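You operate a simulated robot arm through the tools that you are given. There is no shell and no other tool. Be economical: measure what you need, move in short steps, check, and stop when the job is done.

The job below is to be done with a simulated robot arm. You get a single attempt, and the scene is never put back.

JOB
Set the grey sign cover to LASER. Then fetch the white jar that says "seals" from the open table and set it on top of the gold plate there. Then take the round black cover and leave it on the orange tray. Then put one of the thick discs from the open table on the upper shelf of the long bench. Then open the bottom drawer, take the green case and leave it in the inside of the bottom drawer and shut the drawer again. Keep to this order. Set down upright: white jar, thick disc.

The check looks at the end state, three seconds after you hand in, the way a careful person would. Anything else that was tipped, shoved, dropped, spilled or broken makes it a failure. Lids that push on must go on centred and level and be pressed home; caps that screw on are set level and turned clockwise until they are tight.

ROBOT AND FRAMES
A 7-joint arm with a two-finger parallel gripper on a trunk, on a base that drives. Base frame: it is fixed to the floor where the robot stands at the start and does not move with it; the origin is under the middle of the robot, x ahead of it, y to its left, z up. Readings come in mm, degrees, newtons and seconds.
With the tool pointing down near the work surface it reaches from about 240 to 700 mm from the robot's upright axis, wherever it stands. Its first joint turns from -166.0 to 166.0 degrees. Places, roughly: bottom drawer [-900, -1400, 200]; green case (9x5x3 cm) [-800, 2400, 900]; grey sign cover [700, 0, 1800]; inside of the bottom drawer [-900, -1500, 100]; orange tray (17x12x4 cm) [-1400, 500, 900]; plate (9x9x4 cm) [-800, 2000, 900]; round black cover (12x12x7 cm) [-1500, 2700, 900]; thick disc [-1500, 2000, 1000]; upper shelf of the long bench [-4100, -700, 500]; white jar [-750, 1250, 1000]. Payload 1.57 kg.
Tool frame: the origin (TCP) lies between the finger pads and is the grasp point; the fingertips stand 30 mm ahead of it; z points along the fingers, y is the line along which they close. Largest opening 80 mm; finger width 17, thickness 12; the body of the gripper, 40 by 82 mm, starts 80 mm behind the TCP.
Orientation is that of the tool frame in the base frame, as a unit quaternion [w, x, y, z]. With the fingers straight down and closing along the base's y, the tool's x points along the base's -x, its y along +y and its z along -z.

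CONTROLS
- The arm moves only by the tool move_arm. Its argument "steps" is a list that holds one entry, the list of rows, each a list of 7 numbers: the turn, a rotation vector about the base's x, y, z in units of 5 degrees (1.0 is 5 degrees), then the shift along the base's x, y, z in units of 20 mm (1.0 is 20 mm), then the opening, from 0 (shut) to 1 (fully open). In form: [[[ax, ay, az, x, y, z, hand], ...]]. A call has 1 to 20 rows; each row shifts and turns the commanded pose from where the row before left it. A call with a number of a shift or a turn outside -1 to 1 is refused whole. A row lasts 0.2 s, in which the tool goes at most 50 mm and 8.6 degrees; a call with a longer step from one row to the next is refused whole, and so is a gripper value outside its range. Where a pose cannot be reached the arm comes as near as it can. A force on the tool above 40 N (or 10 N above the force at the start of the call, whichever is more), or a blocked arm, ends the call early, and 0.2 s more pass. The fingers move at their own pace (about 72 mm/s each) and stop on an object; they squeeze with about 42 N. The grip force told is the motor's: it shows also when the fingers shut on nothing. Time passes only in rows, and 0.2 s behind the last, so rows that do not move let the fingers close. It gives the time, the measured TCP pose, the force on the tool (base axes), the opening and the grip force at its end, in the units of the frame above (readings bear some noise), with the torque about the TCP (base axes, N m) and any sound that the robot's microphone picked up, and new pictures: "pictures" is both (left out), scene, wrist or none.
- Cameras (640 x 400 px; columns grow to the right, rows downward): "scene" is now at [9.4, 122.8, 1468.5]; the picture's right is [-0.21, -0.98, 0.00], its down [-0.16, 0.03, -0.99] and it looks along [0.96, -0.21, -0.16] (base axes); focal length 214 px, centre (320, 200). "wrist" rides on the gripper at [72, -7, -122] in the tool frame; the picture's right is [0.09, 1.00, 0.00], its down [-0.84, 0.08, -0.54] and it looks along [-0.54, 0.05, 0.84] (tool axes); focal length 238 px, centre (320, 200). There is no depth. A picture from a camera that has moved, and an enlarged one, comes with that camera's place and axes in the base frame and with its lens.
- move_column(by): slides the trunk up (or, below 0, down) by that many mm; the arm and the scene camera ride with it, the base frame stays. It gives what a move gives, with no picture.
- roll_base(legs): drives the robot by 1 to 6 legs, each [ahead, left, turn to the left] in mm, mm and degrees, along the robot's own axes; the way and the turn of a leg run together, so that a leg with both is an arc; at most 1500 mm and 180 degrees a leg. The arm and the cameras ride along, it lands a little off, and it stops where it bumps. It gives what a move gives, and a new picture of the scene camera.
- head_to(pan, tilt): turns the head with the scene camera to pan (to the left, within 86 degrees either way) and tilt (down, from -29 to 69), counted from straight ahead of the robot. It gives what a move gives, and a new picture of the scene camera.
- close_up(camera, box): a new picture of the part [left, top, right, bottom] of that camera's present view, enlarged. It takes no simulated time.
- hand_in(): hands the job in; it is judged then, once.

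Work in short steps. Places have to be worked out from the pictures, the camera data and where the tool is seen: move nearer, look again, correct. Check each grasp and each placing, and mend what went wrong. You have 175 turns and 260 pictures in all, those below and enlarged ones among them. Open the gripper and draw the arm clear of the work before you hand the job in, unless the task says otherwise; then end with one line.

The tools are called after ">>>" as name(argument=value, ...) on one line, values as JSON. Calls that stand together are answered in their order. move_arm: Moves the arm, as the interface text tells. Its arguments: {"type":"object","properties":{"steps":{"type":"array","items":{"type":"array","items":{"type":"array","items":{"type":"number"}}}},"pictures":{"type":"string","enum":["both","scene","wrist","none"]}},"required":["steps"]} The other tools are called the same way: move_column (by) slides the trunk up or down; roll_base (legs) drives the base; head_to (pan, tilt) turns the head that bears the scene camera; close_up (camera, box) takes an enlarged picture of a part of a camera's view; hand_in () hands the job in.

At the start:

```text
t: 0.0
position: [509.4, 24.6, 1000.2]
orientation: [0.0, -0.001, 1.0, 0.0]
force: [0.1, 0.3, 0.4]
torque: [0.01, -0.01, 0.01]
opening: 80.1
grasp_force: 0.0
trunk travel left (down, up): [-225.0, 255.0]
robot x, y, heading: [-1.2, -1.4, 0.2]
head pan, tilt: [-12.2, 9.2]
```

scene: 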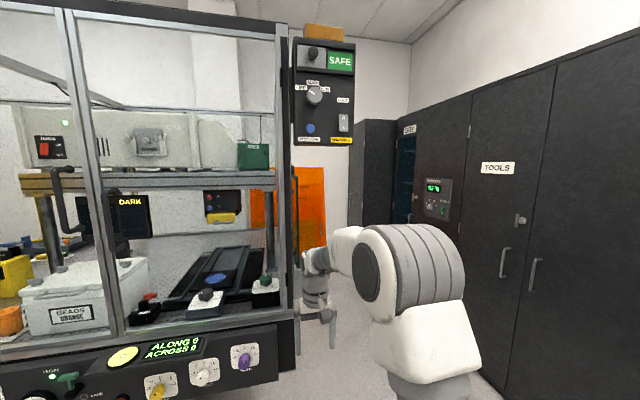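
wrist: 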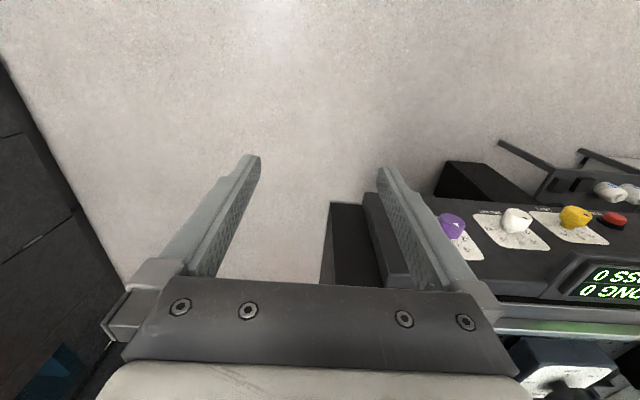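

The sign panel with SAFE is ahead at the upper centre; I take a close look at it.

>>> close_up(camera="scene", box=[280, 20, 370, 76])

>>> head_to(pan=0, tilt=-15)

```text
7.11 times, centred on (325, 48) of scene
camera zoom: at [9.4, 122.8, 1468.5], right [-0.21, -0.98, 0.0], down [-0.16, 0.03, -0.99], along [0.96, -0.21, -0.16], focal length 1525 px, centre (284, 1281)
```

zoom: 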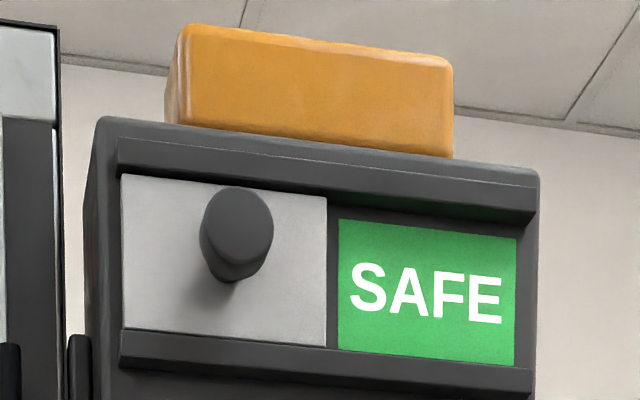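

```text
t: 0.9
position: [508.2, 26.4, 1000.4]
orientation: [0.0, 0.001, 1.0, 0.0]
force: [-0.4, 1.0, 0.4]
torque: [-0.01, 0.0, 0.02]
opening: 80.2
grasp_force: 0.0
trunk travel left (down, up): [-225.0, 255.0]
robot x, y, heading: [1.7, -2.0, -0.0]
head pan, tilt: [0.0, -15.0]
camera scene: at [-0.8, 142.4, 1505.6], right [0.0, -1.0, 0.0], down [0.26, 0.0, -0.97], along [0.97, 0.0, 0.26], focal length 214 px, centre (320, 200)
```

scene: 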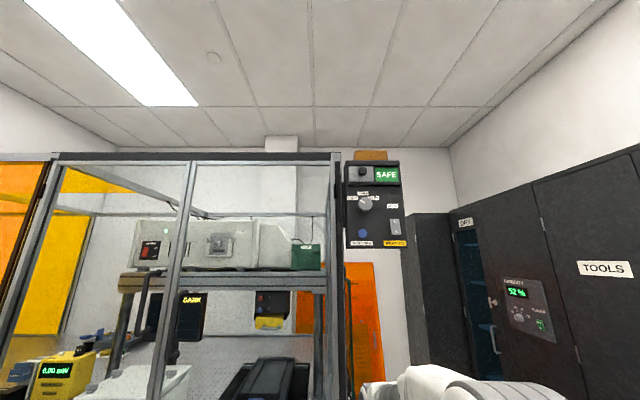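

The grey cover hides the LASER half, so it must slide right (−y), with the knob at about [700, 0, 1800]. I raise the trunk, then turn the tool to point forward while rising.

>>> move_column(by=250)

>>> move_arm(steps=[[[0, -1, 0, -0.3, 0, 1, 1], [0, -1, 0, -0.3, 0, 1, 1], [0, -1, 0, -0.3, 0, 1, 1], [0, -1, 0, -0.3, 0, 1, 1], [0, -1, 0, -0.3, 0, 1, 1], [0, -1, 0, -0.3, 0, 1, 1], [0, -1, 0, 0, 0, 1, 1], [0, -1, 0, 0, 0, 1, 1], [0, -1, 0, 0, 0, 1, 1], [0, -1, 0, 0, 0, 1, 1], [0, -1, 0, 0, 0, 1, 1], [0, -1, 0, 0, 0, 1, 1], [0, -1, 0, 0, 0, 1, 1], [0, -1, 0, 0, 0, 1, 1], [0, -1, 0, 0, 0, 1, 1], [0, -1, 0, 0, 0, 1, 1], [0, -1, 0, 0, 0, 1, 1], [0, -1, 0, 0, 0, 1, 1], [0, 0, 0, 0, 0, 1, 1], [0, 0, 0, 0, 0, 1, 1]]])

```text
t: 3.5
position: [508.5, 26.4, 1249.7]
orientation: [0.001, 0.001, 1.0, 0.0]
force: [0.1, 0.4, 0.8]
torque: [0.01, -0.02, 0.0]
opening: 80.3
grasp_force: 0.1
trunk travel left (down, up): [-475.0, 5.0]
robot x, y, heading: [-2.8, 1.4, -0.1]
head pan, tilt: [0.0, -15.0]
```

```text
t: 7.7
position: [472.3, 26.2, 1650.6]
orientation: [0.708, -0.001, 0.707, 0.001]
force: [-0.3, 0.0, -0.7]
torque: [0.0, -0.01, -0.03]
opening: 80.0
grasp_force: 0.0
trunk travel left (down, up): [-475.0, 5.0]
robot x, y, heading: [2.2, -0.2, -0.0]
head pan, tilt: [0.0, -15.0]
camera scene: at [-0.8, 142.4, 1755.6], right [0.0, -1.0, 0.0], down [0.26, 0.0, -0.97], along [0.97, 0.0, 0.26], focal length 214 px, centre (320, 200)
camera wrist: at [349.5, 19.8, 1579.1], right [0.0, 1.0, -0.09], down [-0.54, 0.08, 0.84], along [0.84, 0.05, 0.54], focal length 238 px, centre (320, 200)
```

scene: 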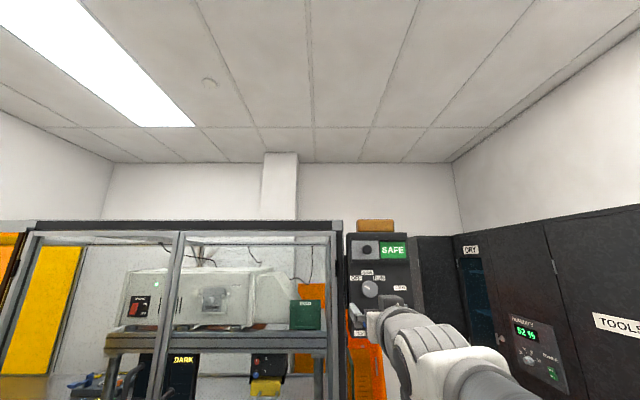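
wrist: 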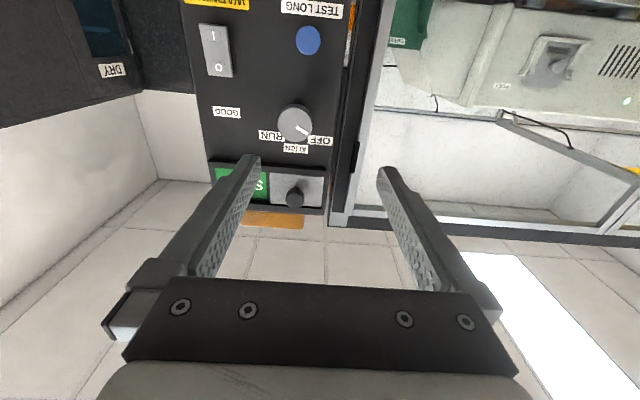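

Triangulation puts the knob near [650, 0, 1775]. I come level with it and go forward a little.

>>> move_arm(steps=[[[0, 0, 0, 0, -0.3, 1, 1], [0, 0, 0, 0, -0.3, 1, 1], [0, 0, 0, 0, -0.3, 1, 1], [0, 0, 0, 0, -0.3, 1, 1], [0, 0, 0, 0.5, 0, 1, 1], [0, 0, 0, 1, 0, 1, 1], [0, 0, 0, 1, 0, 0, 1], [0, 0, 0, 1, 0, 0, 1]]])

```text
t: 9.5
position: [546.5, 0.5, 1770.0]
orientation: [0.707, 0.001, 0.707, -0.001]
force: [0.3, -0.2, -0.6]
torque: [0.04, 0.04, -0.03]
opening: 80.0
grasp_force: 0.1
trunk travel left (down, up): [-475.0, 5.0]
robot x, y, heading: [1.7, -2.3, 0.2]
head pan, tilt: [0.0, -15.0]
camera scene: at [-0.3, 142.4, 1755.6], right [0.0, -1.0, 0.0], down [0.26, 0.0, -0.97], along [0.97, 0.0, 0.26], focal length 214 px, centre (320, 200)
camera wrist: at [422.6, -6.1, 1698.7], right [0.0, 1.0, -0.09], down [-0.54, 0.08, 0.84], along [0.84, 0.05, 0.54], focal length 238 px, centre (320, 200)
```

scene: 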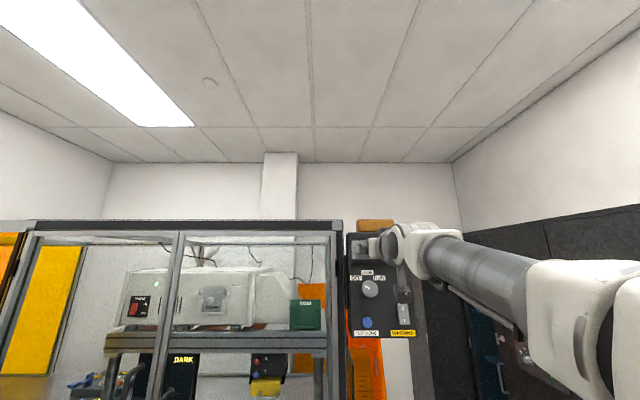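
wrist: 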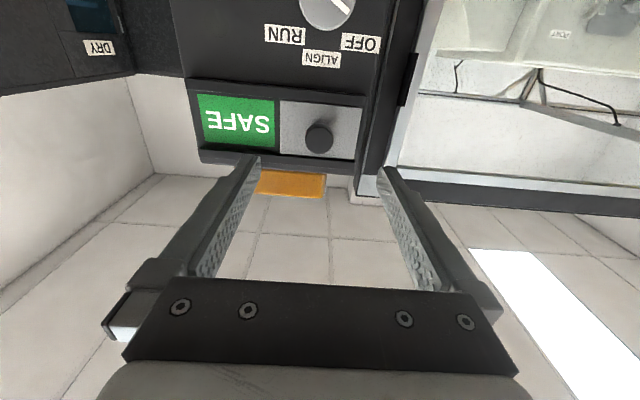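

The knob is at about [653, 1, 1775]; I go forward cautiously with the fingers straddling it.

>>> move_arm(steps=[[[0, 0, 0, 1, 0, 0.25, 1], [0, 0, 0, 1, 0, 0, 1], [0, 0, 0, 1, 0, 0, 1], [0, 0, 0, 0.7, 0, 0, 1]]])

```text
t: 10.5
position: [617.0, -0.8, 1774.5]
orientation: [0.707, 0.0, 0.707, 0.001]
force: [0.2, -0.2, 0.5]
torque: [0.04, 0.01, 0.02]
opening: 79.9
grasp_force: 0.0
trunk travel left (down, up): [-475.0, 5.0]
robot x, y, heading: [-2.9, 1.0, 0.1]
head pan, tilt: [0.0, -15.0]
camera scene: at [-0.6, 142.4, 1755.6], right [0.0, -1.0, 0.0], down [0.26, 0.0, -0.97], along [0.97, 0.0, 0.26], focal length 214 px, centre (320, 200)
camera wrist: at [493.5, -7.7, 1703.5], right [0.0, 1.0, -0.09], down [-0.54, 0.08, 0.84], along [0.84, 0.05, 0.54], focal length 238 px, centre (320, 200)
```

scene: 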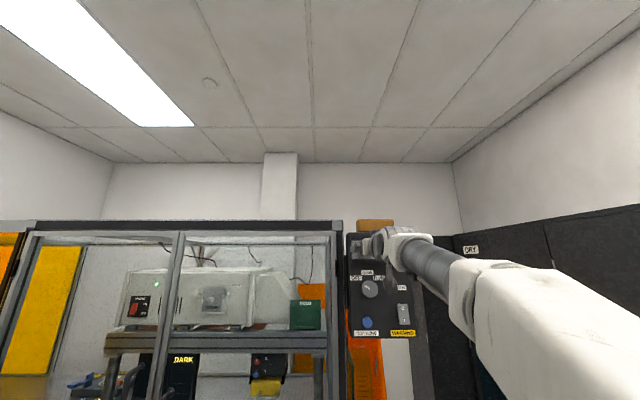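
wrist: 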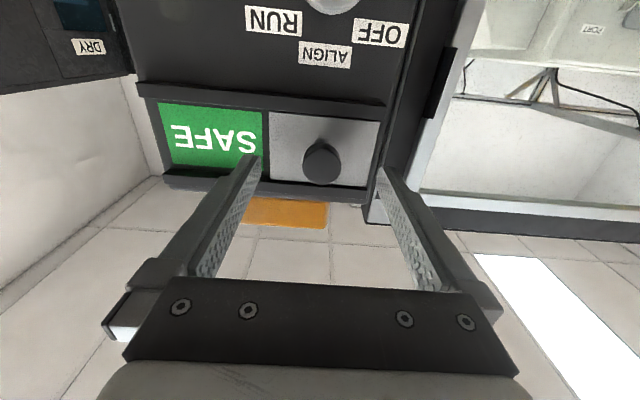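

The knob is just ahead of the tips. I narrow the opening to about 52 mm and go on 30 mm further.

>>> move_arm(steps=[[[0, 0, 0, 0, 0, 0, 0.65], [0, 0, 0, 0.5, 0.05, 0, 0.65], [0, 0, 0, 0.5, 0, 0, 0.65], [0, 0, 0, 0.4, 0, 0, 0.65], [0, 0, 0, 0.2, 0, 0, 0.65]]], pictures="wrist")

```text
t: 11.7
position: [646.7, 1.0, 1775.4]
orientation: [0.707, 0.001, 0.707, -0.001]
force: [-3.9, -0.6, -0.8]
torque: [0.01, 0.08, 0.03]
opening: 52.1
grasp_force: 0.1
trunk travel left (down, up): [-475.0, 5.0]
robot x, y, heading: [-1.0, -2.5, 0.0]
head pan, tilt: [0.0, -15.0]
camera wrist: at [524.1, -5.1, 1704.0], right [0.0, 1.0, -0.09], down [-0.54, 0.08, 0.84], along [0.84, 0.05, 0.54], focal length 238 px, centre (320, 200)
```

wrist: 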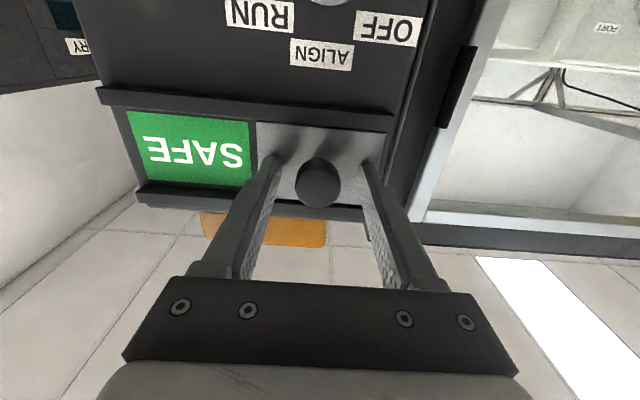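

The tips just touch the cover face, with the knob between them. I back off 4 mm and close.

>>> move_arm(steps=[[[0, 0, 0, -0.2, 0, 0, 0.65], [0, 0, 0, 0, 0, 0, 0.3], [0, 0, 0, 0, 0, 0, 0], [0, 0, 0, 0, 0, 0, 0]]], pictures="wrist")

```text
t: 12.7
position: [643.7, 1.5, 1774.8]
orientation: [0.707, 0.0, 0.707, 0.0]
force: [-0.7, -2.9, 0.2]
torque: [-0.01, -0.08, -0.09]
opening: 27.2
grasp_force: 37.8
trunk travel left (down, up): [-475.0, 5.0]
robot x, y, heading: [2.7, -1.1, -0.0]
head pan, tilt: [0.0, -15.0]
camera wrist: at [521.1, -6.2, 1703.4], right [0.0, 1.0, -0.09], down [-0.54, 0.08, 0.84], along [0.84, 0.05, 0.54], focal length 238 px, centre (320, 200)
```

wrist: 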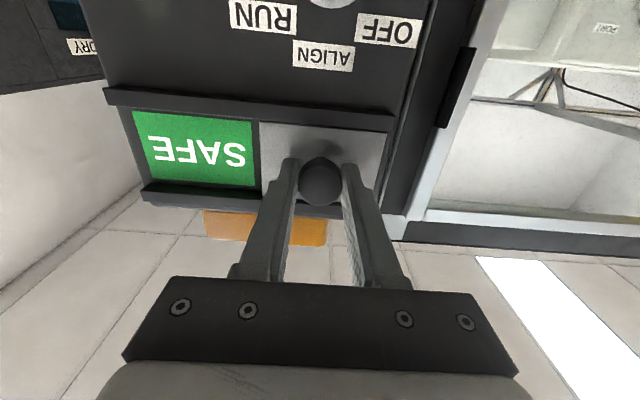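

The knob is gripped at 27 mm. I slide it right (−y), in steps, until it stops.

>>> move_arm(steps=[[[0, 0, 0, 0, -0.5, 0, 0], [0, 0, 0, 0, -0.5, 0, 0], [0, 0, 0, 0, -0.5, 0, 0], [0, 0, 0, 0, -0.5, 0, 0], [0, 0, 0, 0, -0.5, 0, 0], [0, 0, 0, 0, -0.5, 0, 0], [0, 0, 0, 0, -0.5, 0, 0], [0, 0, 0, 0, -0.5, 0, 0], [0, 0, 0, 0, -0.4, 0, 0], [0, 0, 0, 0, 0, 0, 0]]])

```text
t: 14.9
position: [644.2, -85.6, 1775.1]
orientation: [0.707, 0.001, 0.707, -0.001]
force: [-5.3, -1.0, -7.6]
torque: [-0.02, -0.02, -0.11]
opening: 26.9
grasp_force: 37.2
trunk travel left (down, up): [-475.0, 5.0]
robot x, y, heading: [1.4, -3.1, 0.3]
head pan, tilt: [0.0, -15.0]
camera scene: at [-1.1, 141.8, 1755.7], right [0.0, -1.0, 0.0], down [0.26, 0.0, -0.97], along [0.97, 0.0, 0.26], focal length 214 px, centre (320, 200)
camera wrist: at [521.2, -92.6, 1703.5], right [0.0, 1.0, -0.09], down [-0.54, 0.08, 0.84], along [0.84, 0.05, 0.54], focal length 238 px, centre (320, 200)
```

scene: 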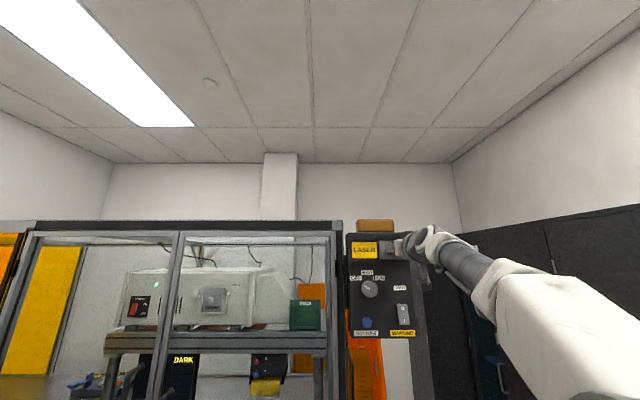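
wrist: 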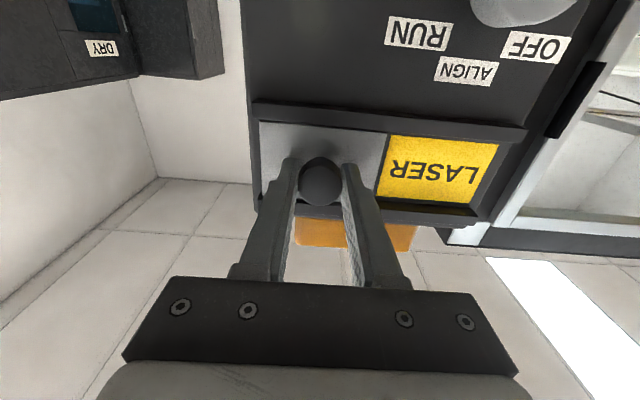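

LASER shows; I nudge a little further to make sure of the end stop, then release and back away.

>>> move_arm(steps=[[[0, 0, 0, 0, -0.15, 0, 0], [0, 0, 0, 0, -0.15, 0, 0], [0, 0, 0, 0, 0, 0, 0]]], pictures="wrist")

```text
t: 15.7
position: [643.1, -87.4, 1774.6]
orientation: [0.707, -0.003, 0.707, 0.001]
force: [-5.6, 7.7, -6.9]
torque: [0.03, 0.23, 0.31]
opening: 27.1
grasp_force: 38.7
trunk travel left (down, up): [-475.0, 5.0]
robot x, y, heading: [1.1, 2.2, -0.2]
head pan, tilt: [0.0, -15.0]
camera wrist: at [521.2, -95.3, 1703.6], right [0.0, 1.0, -0.09], down [-0.54, 0.08, 0.84], along [0.84, 0.05, 0.54], focal length 238 px, centre (320, 200)
```

wrist: 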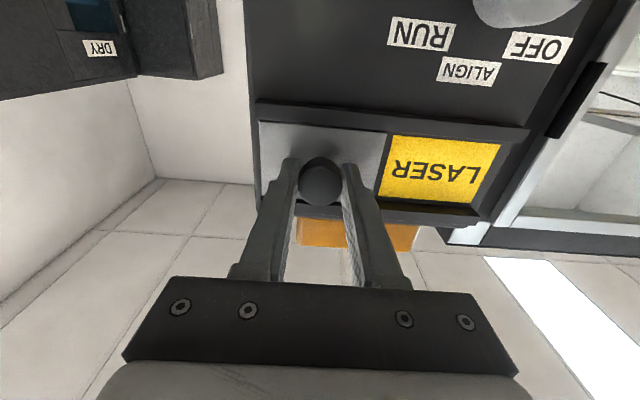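

It is at its end stop. I open slightly, back away straight, then turn the tool back down on the way.

>>> move_arm(steps=[[[0, 0, 0, 0, 0.15, 0, 0], [0, 0, 0, 0, 0, 0, 0.7], [0, 0, 0, 0, 0, 0, 0.7], [0, 0, 0, -1, 0, 0, 0.7], [0, 0, 0, -1, 0, 0, 0.7], [0, 0, 0, -1, 0, 0, 0.7], [0, 0, 0, -1, 0, 0, 0.7], [0, 0, 0, -1, 0, 0, 0.7], [0, 0, 0, -1, 0, -1, 0.7], [0, 0, 0, -1, 0, -1, 0.7], [0, 0, 0, -1, 0, -1, 0.7], [0, 0, 0, 0, 0, -1, 0.7], [0, 0, 0, 0, 0, -1, 0.7]]])

>>> move_arm(steps=[[[0, 1, 0, 0, 0, -1, 1], [0, 1, 0, 0, 0, -1, 1], [0, 1, 0, 0, 0, -1, 1], [0, 1, 0, 0, 0, -1, 1], [0, 1, 0, 0, 0, -1, 1], [0, 1, 0, 0, 0, -1, 1], [0, 1, 0, 0, 0, -1, 1], [0, 1, 0, 0, 0, -1, 1], [0, 1, 0, 0, 0, -1, 1], [0, 1, 0, 0, 0, -1, 1], [0, 1, 0, 0, 0, -1, 1], [0, 1, 0, 0, 0, -1, 1], [0, 1, 0, 0, 0, -1, 1], [0, 1, 0, 0, 0, -1, 1], [0, 1, 0, 0, 0, -1, 1], [0, 1, 0, 0, 0, -1, 1], [0, 1, 0, 0, 0, -1, 1], [0, 1, 0, 0, 0, -1, 1]]], pictures="none")

```text
t: 18.5
position: [486.2, -87.9, 1676.2]
orientation: [0.707, 0.0, 0.707, -0.001]
force: [-1.0, 0.2, 0.7]
torque: [-0.01, -0.02, 0.01]
opening: 55.9
grasp_force: 0.2
trunk travel left (down, up): [-475.0, 5.0]
robot x, y, heading: [-2.0, -1.0, -0.1]
head pan, tilt: [0.0, -15.0]
camera scene: at [-0.8, 141.8, 1755.7], right [0.0, -1.0, 0.0], down [0.26, 0.0, -0.97], along [0.97, 0.0, 0.26], focal length 214 px, centre (320, 200)
camera wrist: at [362.8, -95.9, 1604.1], right [0.0, 1.0, -0.09], down [-0.54, 0.08, 0.84], along [0.84, 0.05, 0.54], focal length 238 px, centre (320, 200)
```

scene: 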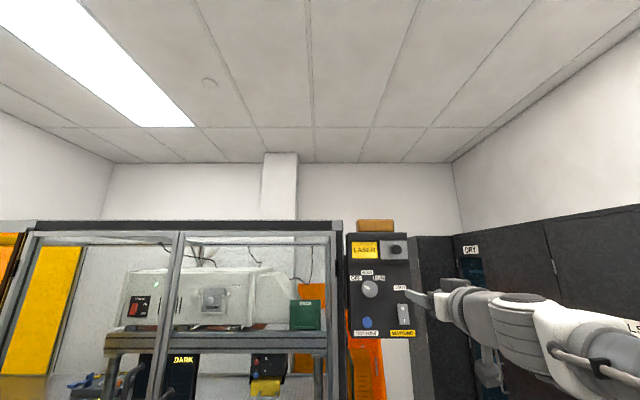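
wrist: 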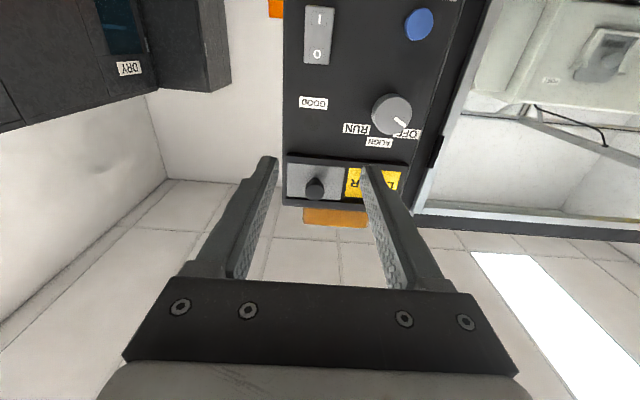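

```text
t: 22.3
position: [483.2, -89.1, 1312.2]
orientation: [-0.001, 0.0, 1.0, 0.0]
force: [0.2, -0.9, -0.4]
torque: [-0.01, -0.02, -0.06]
opening: 79.6
grasp_force: 0.1
trunk travel left (down, up): [-475.0, 5.0]
robot x, y, heading: [-1.3, -1.0, -0.3]
head pan, tilt: [0.0, -15.0]
```

LASER is set. Now I retract the arm for driving and look left and around.

>>> move_arm(steps=[[[0, 0, 0, -1, 0.4, -0.5, 1], [0, 0, 0, -1, 0.4, -0.5, 1], [0, 0, 0, -1, 0.4, -0.5, 1], [0, 0, 0, -1, 0.4, -0.5, 1], [0, 0, 0, -1, 0.4, -0.5, 1], [0, 0, 0, -1, 0.4, -0.5, 1], [0, 0, 0, -1, 0.4, -0.5, 1], [0, 0, 0, -1, 0.4, -0.5, 1]]], pictures="none")

>>> head_to(pan=80, tilt=20)

>>> head_to(pan=-85, tilt=20)

```text
t: 24.1
position: [323.3, -25.5, 1230.6]
orientation: [0.0, -0.001, 1.0, -0.001]
force: [-0.3, 0.3, 0.0]
torque: [-0.02, 0.0, 0.03]
opening: 80.1
grasp_force: 0.0
trunk travel left (down, up): [-475.0, 5.0]
robot x, y, heading: [-2.4, -0.4, -0.2]
head pan, tilt: [0.0, -15.0]
```

```text
t: 25.6
position: [325.4, -24.7, 1231.7]
orientation: [0.001, 0.0, 1.0, 0.0]
force: [0.0, 0.3, -0.4]
torque: [0.03, -0.03, 0.01]
opening: 80.1
grasp_force: 0.1
trunk travel left (down, up): [-475.0, 5.0]
robot x, y, heading: [-1.5, 2.2, -0.1]
head pan, tilt: [80.0, 20.0]
camera scene: at [-65.1, 234.1, 1700.9], right [0.98, -0.17, 0.0], down [-0.06, -0.34, -0.94], along [0.16, 0.93, -0.34], focal length 214 px, centre (320, 200)
```

scene: 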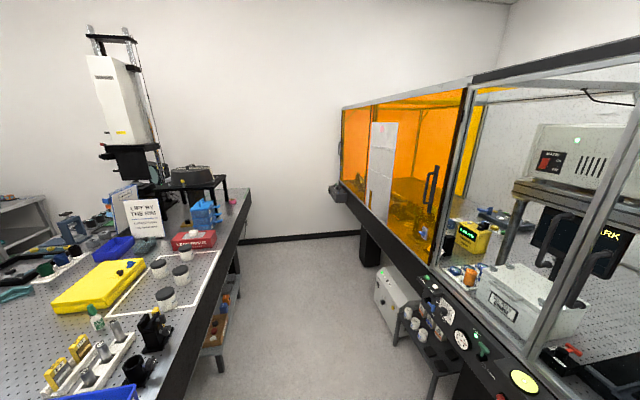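

```text
t: 28.1
position: [323.9, -25.4, 1232.0]
orientation: [0.0, 0.0, 1.0, 0.0]
force: [0.7, 0.3, -0.7]
torque: [-0.01, 0.0, 0.0]
opening: 80.1
grasp_force: 0.1
trunk travel left (down, up): [-475.0, 5.0]
robot x, y, heading: [-1.1, -0.8, 0.1]
head pan, tilt: [-85.0, 20.0]
camera scene: at [-73.1, 49.6, 1700.9], right [-1.0, -0.09, 0.0], down [-0.03, 0.34, -0.94], along [0.08, -0.94, -0.34], focal length 214 px, centre (320, 200)
```

scene: 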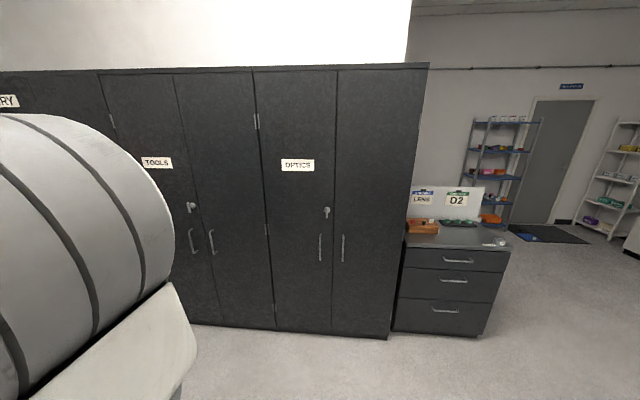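

The open table is to the left, its near edge at x ≈ −560; the jars stand inside a white outline. I turn to face the table and drive along it toward the jars.

>>> head_to(pan=0, tilt=35)

>>> roll_base(legs=[[0, 0, 180]])

```text
t: 29.7
position: [323.4, -24.9, 1231.6]
orientation: [0.0, 0.0, 1.0, 0.0]
force: [0.4, -0.4, 0.0]
torque: [0.0, 0.0, 0.03]
opening: 79.8
grasp_force: 0.1
trunk travel left (down, up): [-475.0, 5.0]
robot x, y, heading: [-0.6, -0.3, 0.1]
head pan, tilt: [0.0, 35.0]
camera scene: at [6.8, 142.3, 1677.1], right [0.0, -1.0, 0.0], down [-0.57, 0.0, -0.82], along [0.82, 0.0, -0.57], focal length 214 px, centre (320, 200)
```

scene: 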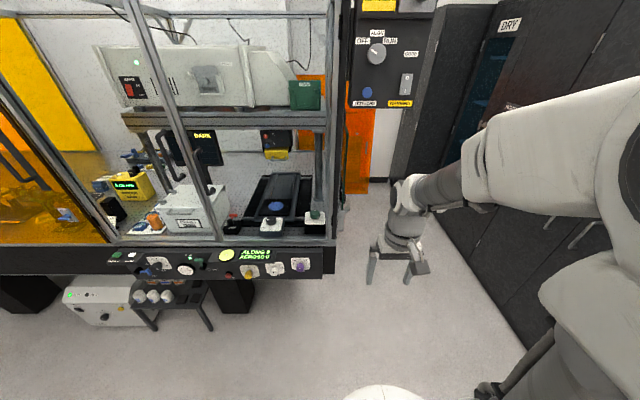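

```text
t: 40.2
position: [-323.3, 13.4, 1232.7]
orientation: [0.0, 1.0, 0.017, 0.0]
force: [0.1, 0.7, 0.2]
torque: [0.0, 0.0, 0.01]
opening: 80.0
grasp_force: 0.1
trunk travel left (down, up): [-475.0, 5.0]
robot x, y, heading: [2.7, -1.8, -177.9]
head pan, tilt: [0.0, 35.0]
camera scene: at [-4.5, -137.8, 1677.1], right [-0.03, 1.0, 0.0], down [0.57, 0.02, -0.82], along [-0.82, -0.03, -0.57], focal length 214 px, centre (320, 200)
```

scene: 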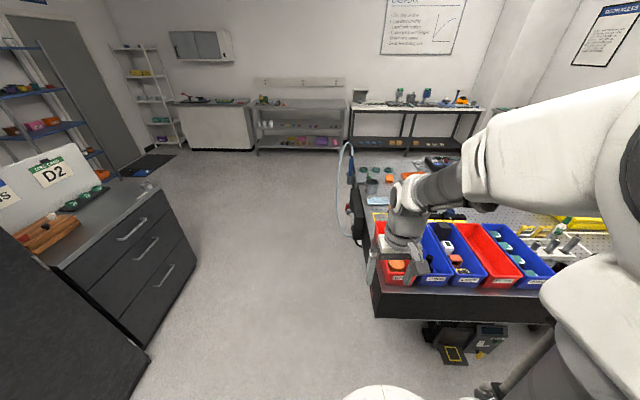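

I drive sideways along the table to y ≈ 1250, correcting the heading.

>>> roll_base(legs=[[0, 0, -2.1], [100, -1250, 0]])

```text
t: 49.9
position: [-420.1, 1242.6, 1232.0]
orientation: [0.001, 1.0, -0.002, 0.0]
force: [0.5, 0.0, -1.1]
torque: [-0.01, 0.03, 0.03]
opening: 80.0
grasp_force: 0.1
trunk travel left (down, up): [-475.0, 5.0]
robot x, y, heading: [-99.3, 1219.9, 179.8]
head pan, tilt: [0.0, 35.0]
camera scene: at [-106.6, 1079.2, 1677.1], right [0.0, 1.0, 0.0], down [0.57, 0.0, -0.82], along [-0.82, 0.0, -0.57], focal length 214 px, centre (320, 200)
```

scene: 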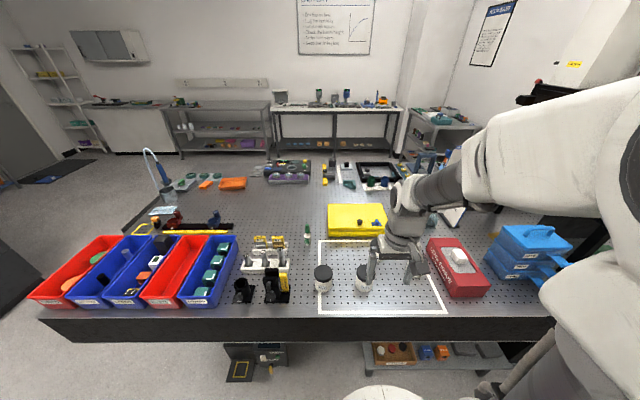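

Jars are in front; I take enlarged views and also look with the wrist camera.

>>> close_up(camera="scene", box=[300, 230, 460, 330])

>>> close_up(camera="wrist", box=[0, 0, 640, 400])

```text
4.00 times, centred on (380, 280) of scene
camera zoom: at [-106.6, 1079.2, 1677.1], right [0.0, 1.0, 0.0], down [0.57, 0.0, -0.82], along [-0.82, 0.0, -0.57], focal length 858 px, centre (80, -120)
```

zoom: 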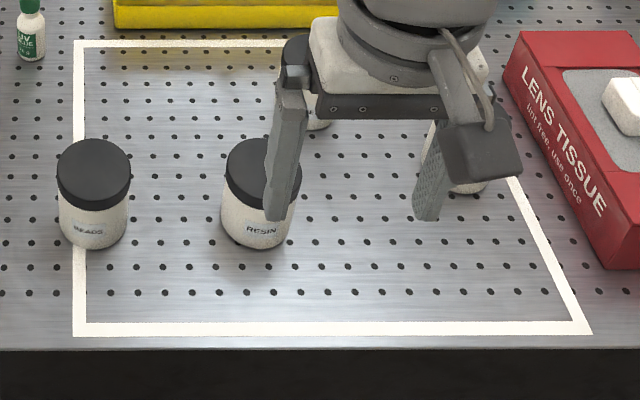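

```text
1.00 times, centred on (320, 200) of wrist (not enlarged: the box is as wide or as high as the picture)
camera zoom: at [-349.4, 1249.0, 1354.1], right [0.09, -1.0, 0.0], down [-0.84, -0.07, 0.54], along [-0.54, -0.05, -0.84], focal length 238 px, centre (320, 200)
```

zoom: 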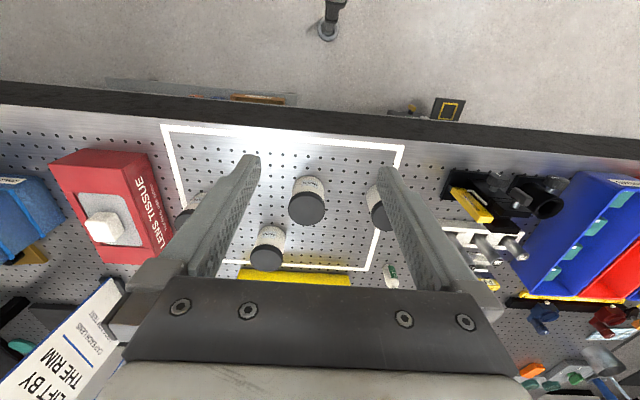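

BEADS and RESIN are identified; SEALS is one of the two at the back. I zoom the wrist view on those.

>>> close_up(camera="wrist", box=[160, 170, 320, 270])

>>> move_arm(steps=[[[0, 0, 0, 0, -1, 0, 1], [0, 0, 0, 0, -1, 0, 1], [0, 0, 0, 0, -1, 0, 1], [0, 0, 0, 0, -1, 0, 1], [0, 0, 0, 0, -1, 0, 1], [0, 0, 0, 0, -1, 0, 1], [0, 0, 0, 0, -1, 0, 1], [0, 0, 0, 0, -1, 0, 1]]])

```text
4.00 times, centred on (240, 220) of wrist
camera zoom: at [-349.4, 1249.0, 1354.1], right [0.09, -1.0, 0.0], down [-0.84, -0.07, 0.54], along [-0.54, -0.05, -0.84], focal length 953 px, centre (640, 120)
```

zoom: 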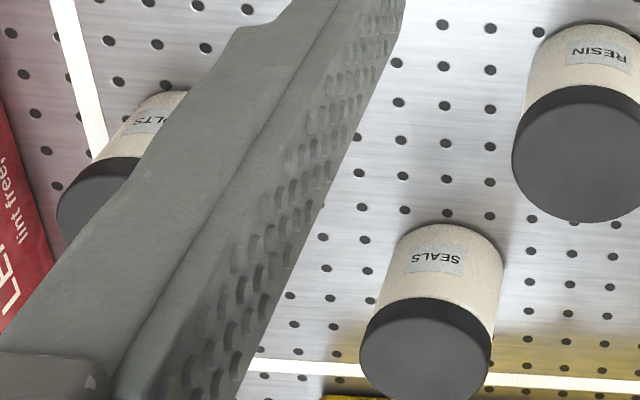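

```text
t: 51.7
position: [-419.7, 1084.4, 1230.7]
orientation: [0.0, 1.0, -0.002, 0.0]
force: [-0.7, 0.1, 0.4]
torque: [-0.05, -0.01, 0.01]
opening: 80.0
grasp_force: 0.1
trunk travel left (down, up): [-475.0, 5.0]
robot x, y, heading: [-93.7, 1214.7, 179.9]
head pan, tilt: [0.0, 35.0]
camera scene: at [-106.6, 1078.9, 1677.0], right [0.0, 1.0, 0.0], down [0.57, 0.0, -0.82], along [-0.82, 0.0, -0.57], focal length 214 px, centre (320, 200)
camera wrist: at [-348.4, 1090.3, 1353.4], right [0.09, -1.0, 0.0], down [-0.84, -0.07, 0.54], along [-0.54, -0.05, -0.84], focal length 238 px, centre (320, 200)
```

scene: 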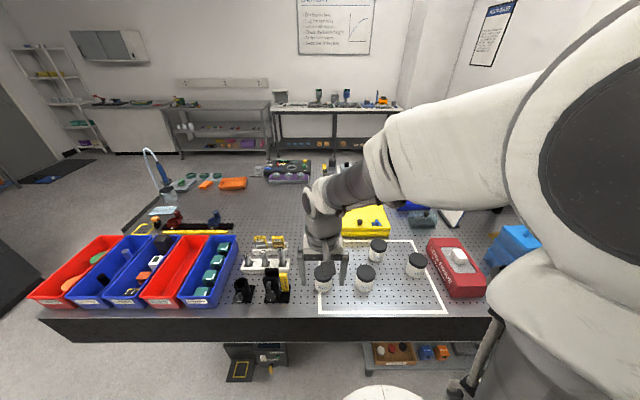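
wrist: 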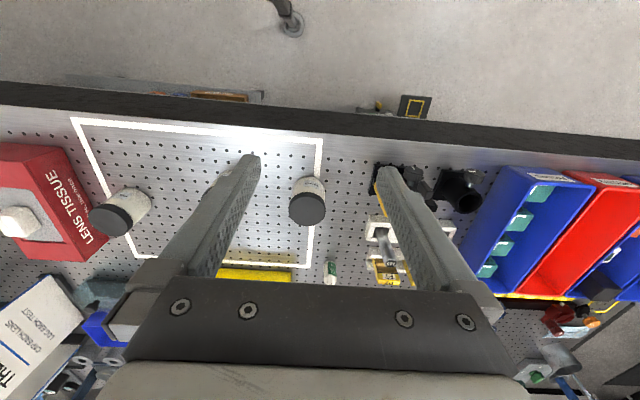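

SEALS is the rear-left jar, at about [−790, 1340]. I need to be nearer; I look down to see the base's clearance to the table.

>>> head_to(pan=0, tilt=69)

```text
t: 52.7
position: [-419.8, 1085.1, 1231.3]
orientation: [0.001, 1.0, -0.003, 0.0]
force: [1.3, -0.2, -0.2]
torque: [0.01, 0.03, 0.0]
opening: 80.0
grasp_force: 0.0
trunk travel left (down, up): [-475.0, 5.0]
robot x, y, heading: [-95.9, 1215.2, 180.0]
head pan, tilt: [0.0, 68.8]
camera scene: at [-74.5, 1079.0, 1633.4], right [0.0, 1.0, 0.0], down [0.93, 0.0, -0.36], along [-0.36, 0.0, -0.93], focal length 214 px, centre (320, 200)
```

scene: 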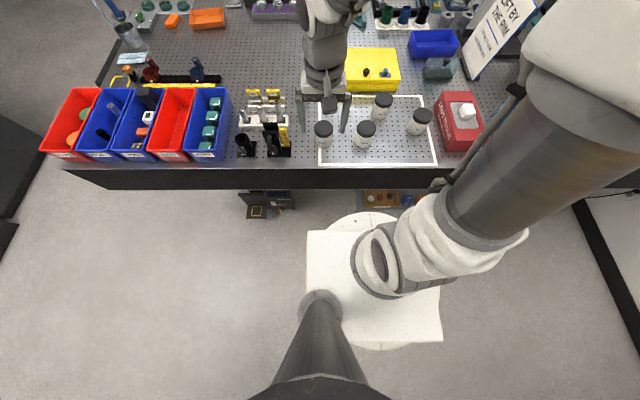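

The base front sits a few cm short of the table's low shelf. I go ahead 55 mm and 120 mm right, in line with the jar, and look again.

>>> roll_base(legs=[[55, -120, 0]])

>>> head_to(pan=-10, tilt=45)

```text
t: 54.3
position: [-473.4, 1207.0, 1231.1]
orientation: [0.0, 1.0, -0.001, 0.0]
force: [0.7, -0.6, 0.4]
torque: [0.02, -0.02, 0.02]
opening: 80.0
grasp_force: 0.0
trunk travel left (down, up): [-475.0, 5.0]
robot x, y, heading: [-151.5, 1337.4, 179.8]
head pan, tilt: [0.0, 68.8]
camera scene: at [-128.4, 1202.0, 1633.4], right [0.0, 1.0, 0.0], down [0.93, 0.0, -0.36], along [-0.36, 0.0, -0.93], focal length 214 px, centre (320, 200)
```

scene: 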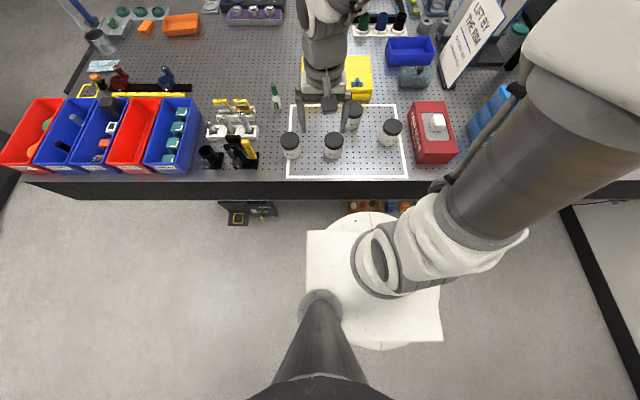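

```text
t: 55.2
position: [-473.5, 1206.7, 1231.1]
orientation: [0.0, 1.0, -0.001, 0.0]
force: [0.5, 0.3, -0.4]
torque: [-0.01, -0.03, 0.03]
opening: 80.1
grasp_force: 0.0
trunk travel left (down, up): [-475.0, 5.0]
robot x, y, heading: [-150.1, 1336.9, 179.7]
head pan, tilt: [-10.0, 45.0]
camera scene: at [-152.3, 1215.8, 1662.2], right [0.18, 0.98, 0.0], down [0.7, -0.12, -0.71], along [-0.7, 0.12, -0.71], focal length 214 px, centre (320, 200)
```

scene: 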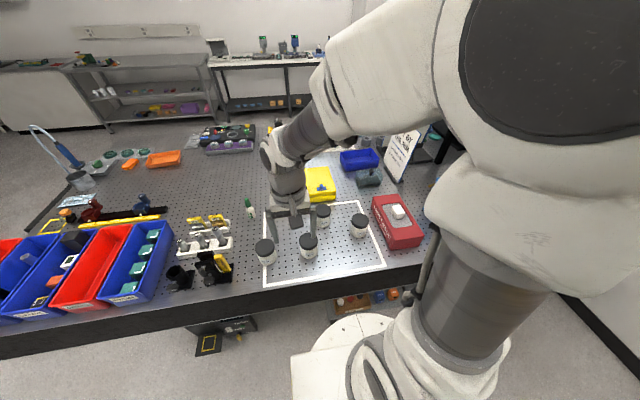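

SEALS is near [−785, 1335]. I bring the gripper over it at z ≈ 1150, a little short in x, for a wrist view.

>>> move_arm(steps=[[[0, 0, 0, -0.95, 0.53, -0.33, 1], [0, 0, 0, -0.95, 0.53, -0.33, 1], [0, 0, 0, -0.95, 0.53, -0.33, 1], [0, 0, 0, -0.95, 0.53, -0.33, 1], [0, 0, 0, -0.95, 0.53, -0.33, 1], [0, 0, 0, -0.95, 0.53, -0.33, 1], [0, 0, 0, -0.95, 0.53, -0.33, 1], [0, 0, 0, -0.95, 0.53, -0.33, 1], [0, 0, 0, -0.95, 0.53, -0.33, 1], [0, 0, 0, -0.95, 0.53, -0.33, 1], [0, 0, 0, -0.95, 0.53, -0.33, 1], [0, 0, 0, -0.95, 0.53, -0.33, 1]]])

```text
t: 57.8
position: [-703.3, 1335.0, 1152.3]
orientation: [0.0, 1.0, -0.002, 0.0]
force: [0.1, -0.7, 0.4]
torque: [0.04, 0.01, 0.0]
opening: 79.9
grasp_force: 0.1
trunk travel left (down, up): [-475.0, 5.0]
robot x, y, heading: [-148.4, 1342.3, 179.7]
head pan, tilt: [-10.0, 45.0]
camera scene: at [-152.6, 1215.9, 1662.3], right [0.18, 0.98, 0.0], down [0.7, -0.12, -0.71], along [-0.7, 0.12, -0.71], focal length 214 px, centre (320, 200)
camera wrist: at [-632.4, 1341.0, 1273.6], right [0.09, -1.0, 0.0], down [-0.84, -0.08, 0.54], along [-0.54, -0.05, -0.84], focal length 238 px, centre (320, 200)
```

scene: 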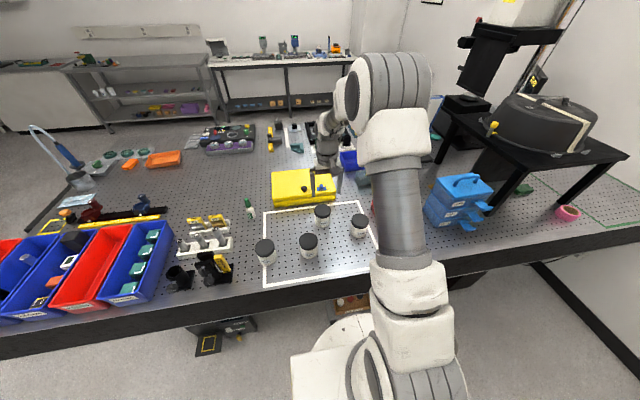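
wrist: 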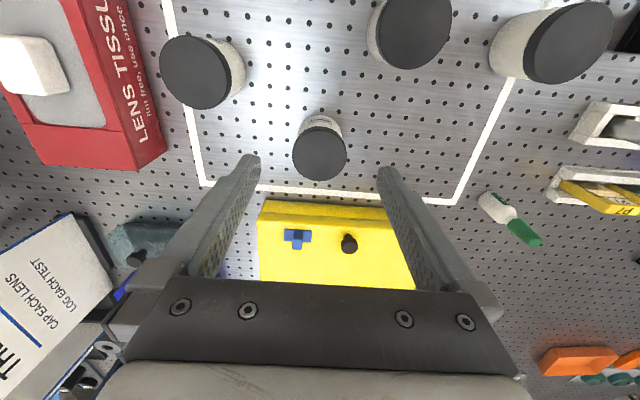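

Combining views, SEALS' lid top is near [−734, 1332, 1015], about 63 mm wide. I centre over it and come down to just above.

>>> move_arm(steps=[[[0, 0, 0, -0.8, -0.1, 0, 1], [0, 0, 0, -0.75, 0, -0.5, 1], [0, 0, 0, 0, 0, -1, 1], [0, 0, 0, 0, 0, -1, 1]]], pictures="wrist")

```text
t: 58.8
position: [-732.9, 1333.8, 1102.6]
orientation: [0.0, 1.0, -0.002, 0.0]
force: [0.4, -0.4, 0.1]
torque: [-0.03, 0.05, -0.02]
opening: 80.2
grasp_force: 0.1
trunk travel left (down, up): [-475.0, 5.0]
robot x, y, heading: [-148.1, 1339.8, 179.7]
head pan, tilt: [-10.0, 45.0]
camera wrist: at [-662.6, 1338.9, 1224.6], right [0.09, -1.0, 0.0], down [-0.84, -0.08, 0.54], along [-0.54, -0.05, -0.84], focal length 238 px, centre (320, 200)
```

wrist: 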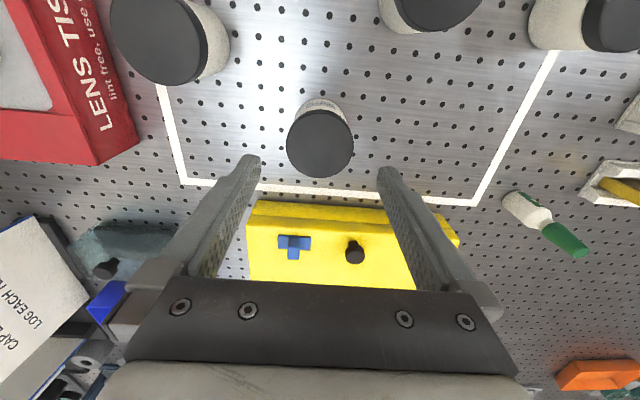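

The jar lines up between the fingers. I descend 40 mm more and look again to pin its height.

>>> move_arm(steps=[[[0, 0, 0, 0, -0.1, -1, 1], [0, 0, 0, 0, 0, -1, 1]]], pictures="wrist")

```text
t: 59.4
position: [-733.4, 1331.1, 1062.1]
orientation: [0.0, 1.0, -0.002, 0.001]
force: [0.0, -0.4, -0.3]
torque: [-0.01, 0.02, 0.01]
opening: 79.8
grasp_force: 0.1
trunk travel left (down, up): [-475.0, 5.0]
robot x, y, heading: [-154.1, 1341.1, 179.7]
head pan, tilt: [-10.0, 45.0]
camera wrist: at [-662.4, 1336.9, 1184.5], right [0.09, -1.0, 0.0], down [-0.84, -0.07, 0.54], along [-0.54, -0.05, -0.84], focal length 238 px, centre (320, 200)
```

wrist: 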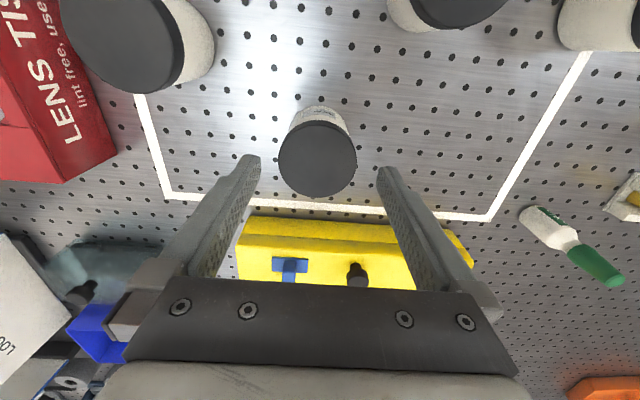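

Estimates converge on x ≈ −748, lid z ≈ 985, width ≈ 70 mm. I shift 14 mm in x and descend 30 mm, then check again.

>>> move_arm(steps=[[[0, 0, 0, -0.7, 0, -0.5, 1], [0, 0, 0, 0, 0, -1, 1]]], pictures="wrist")

```text
t: 60.0
position: [-746.2, 1330.2, 1030.2]
orientation: [-0.001, 1.0, -0.002, 0.0]
force: [-0.1, 0.5, -0.1]
torque: [-0.02, 0.01, 0.01]
opening: 80.2
grasp_force: 0.1
trunk travel left (down, up): [-475.0, 5.0]
robot x, y, heading: [-148.2, 1338.0, 179.7]
head pan, tilt: [-10.0, 45.0]
camera wrist: at [-675.4, 1336.1, 1152.6], right [0.09, -1.0, 0.0], down [-0.84, -0.08, 0.54], along [-0.54, -0.05, -0.84], focal length 238 px, centre (320, 200)
```

wrist: 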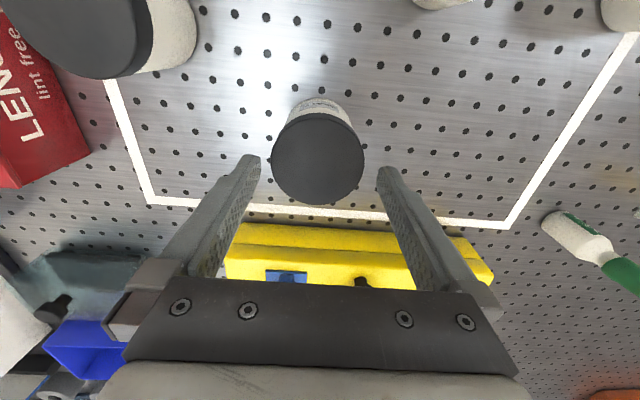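

Lid is 73 mm wide at z ≈ 975, centred between the fingers. I descend until the tips just pass the lid's rim, watching force.

>>> move_arm(steps=[[[0, 0, 0, -0.15, 0.04, -0.8, 1], [0, 0, 0, 0, 0, -0.85, 1]]], pictures="wrist")

```text
t: 60.6
position: [-747.0, 1331.3, 997.1]
orientation: [0.0, 1.0, -0.002, 0.001]
force: [0.1, 0.2, 0.1]
torque: [-0.04, 0.03, 0.0]
opening: 79.6
grasp_force: 0.1
trunk travel left (down, up): [-475.0, 5.0]
robot x, y, heading: [-149.5, 1337.2, 179.9]
head pan, tilt: [-10.0, 45.0]
camera wrist: at [-677.1, 1336.6, 1119.4], right [0.09, -1.0, 0.0], down [-0.84, -0.08, 0.54], along [-0.54, -0.05, -0.84], focal length 238 px, centre (320, 200)
```

wrist: 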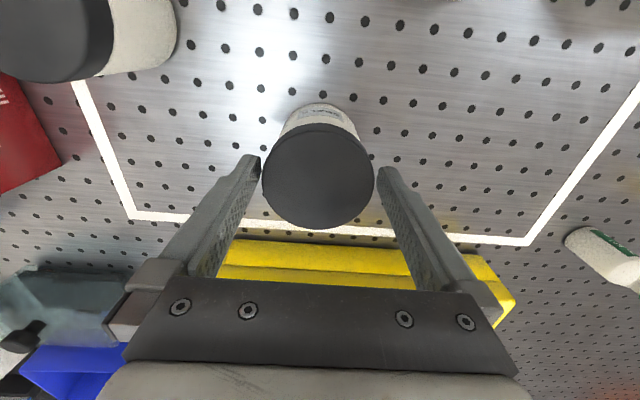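

Still centred with clearance on both sides. I go down another 20 mm.

>>> move_arm(steps=[[[0, 0, 0, 0, 0, -0.5, 1], [0, 0, 0, 0, 0, -0.5, 1]]], pictures="wrist")

```text
t: 61.2
position: [-747.9, 1330.8, 978.2]
orientation: [0.0, 1.0, -0.002, 0.0]
force: [0.3, 0.4, 0.0]
torque: [-0.02, -0.02, 0.0]
opening: 79.6
grasp_force: 0.0
trunk travel left (down, up): [-475.0, 5.0]
robot x, y, heading: [-153.0, 1342.4, 179.7]
head pan, tilt: [-10.0, 45.0]
camera wrist: at [-677.0, 1336.7, 1099.8], right [0.09, -1.0, 0.0], down [-0.84, -0.08, 0.54], along [-0.54, -0.05, -0.84], focal length 238 px, centre (320, 200)
```

wrist: 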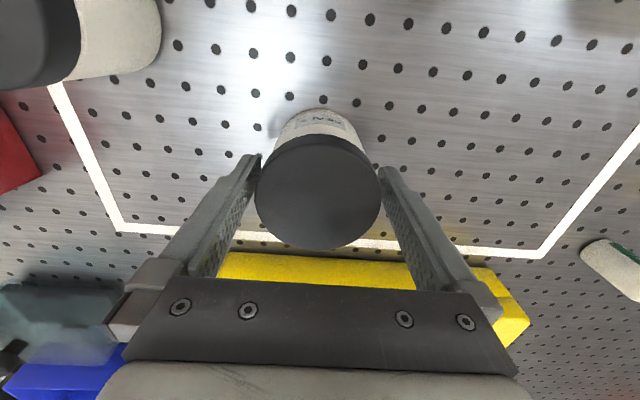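

The lid top is about at TCP height. I go down 17 mm more and close on the jar.

>>> move_arm(steps=[[[0, 0, 0, 0, 0, -0.45, 1], [0, 0, 0, 0, 0, -0.4, 1], [0, 0, 0, 0, 0, 0, 0.5], [0, 0, 0, 0, 0, 0, 0.5], [0, 0, 0, 0, 0, 0, 0.5]]], pictures="wrist")

```text
t: 62.4
position: [-748.0, 1330.6, 961.7]
orientation: [-0.001, 1.0, -0.003, 0.001]
force: [-0.8, 1.3, 0.3]
torque: [-0.02, 0.05, -0.01]
opening: 69.1
grasp_force: 41.9
trunk travel left (down, up): [-475.0, 5.0]
robot x, y, heading: [-150.6, 1337.7, 179.6]
head pan, tilt: [-10.0, 45.0]
camera wrist: at [-677.6, 1336.9, 1083.5], right [0.09, -1.0, 0.0], down [-0.84, -0.08, 0.54], along [-0.54, -0.05, -0.84], focal length 238 px, centre (320, 200)
```

wrist: 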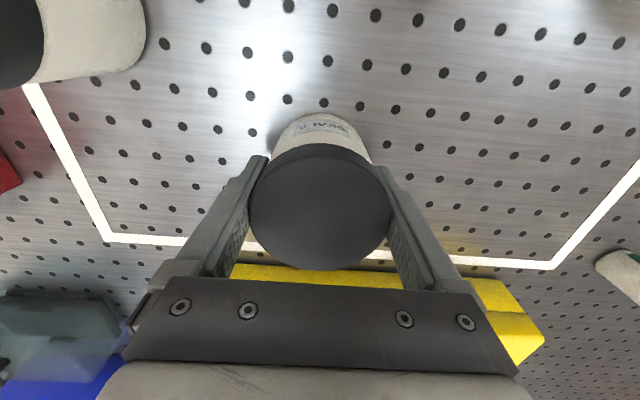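

Gripped at 69 mm. I lift it, bring it back toward the robot and look.

>>> move_arm(steps=[[[0, 0, 0, 0, 0, 0.5, 0.5], [0, 0, 0, 0, 0, 1, 0.5], [0, 0, 0, 0, 0, 1, 0.5], [0, 0, 0, 0, 0, 1, 0.5], [0, 0, 0, 0, 0, 1, 0.5], [0, 0, 0, 0, 0, 1, 0.5], [0, 0, 0, 0, 0, 1, 0.5], [0, 0, 0, 0, 0, 1, 0.5], [0, 0, 0, 0, 0, 1, 0.5], [0, 0, 0, 1, 0, 1, 0.5], [0, 0, 0, 1, 0, 1, 0.5], [0, 0, 0, 1, 0, 0.5, 0.5], [0, 0, 0, 1, 0, 0, 0.5], [0, 0, 0, 1, 0, 0, 0.5], [0, 0, 0, 1, 0, 0, 0.5], [0, 0, 0, 1, 0, 0, 0.5], [0, 0, 0, 1, 0, 0, 0.5], [0, 0, 0, 1, 0, 0, 0.5], [0, 0, 0, 1, 0, 0, 0.5]]], pictures="wrist")

>>> head_to(pan=-50, tilt=30)

```text
t: 66.4
position: [-548.5, 1330.9, 1180.9]
orientation: [0.0, 1.0, -0.002, 0.0]
force: [0.6, -0.3, -2.0]
torque: [-0.01, 0.0, 0.0]
opening: 68.3
grasp_force: 41.7
trunk travel left (down, up): [-475.0, 5.0]
robot x, y, heading: [-153.7, 1338.7, 179.8]
head pan, tilt: [-10.0, 45.0]
camera wrist: at [-477.6, 1336.0, 1303.1], right [0.09, -1.0, 0.0], down [-0.84, -0.07, 0.54], along [-0.54, -0.05, -0.84], focal length 238 px, centre (320, 200)
```

wrist: 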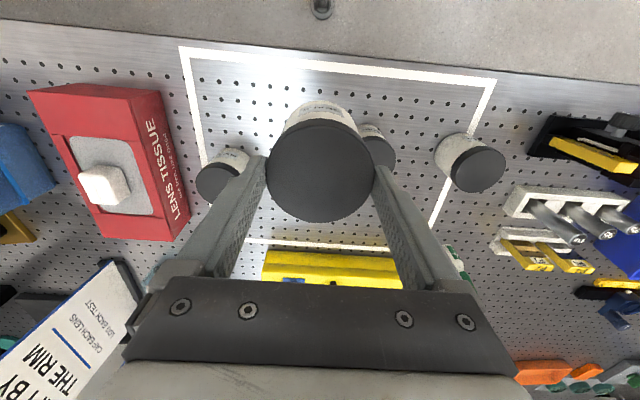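

```text
t: 67.4
position: [-549.0, 1330.8, 1180.6]
orientation: [0.0, 1.0, -0.002, 0.0]
force: [0.7, 0.0, -2.4]
torque: [0.01, -0.02, 0.0]
opening: 68.4
grasp_force: 41.9
trunk travel left (down, up): [-475.0, 5.0]
robot x, y, heading: [-148.0, 1338.4, 179.8]
head pan, tilt: [-50.0, 30.0]
camera scene: at [-130.4, 1270.9, 1684.8], right [0.77, 0.64, 0.0], down [0.32, -0.38, -0.87], along [-0.56, 0.66, -0.5], focal length 214 px, centre (320, 200)
```

scene: 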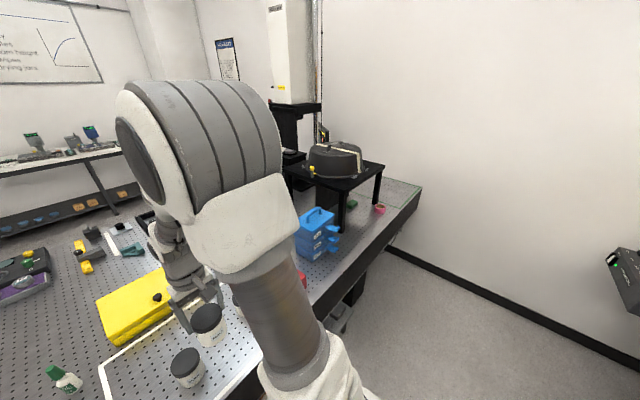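

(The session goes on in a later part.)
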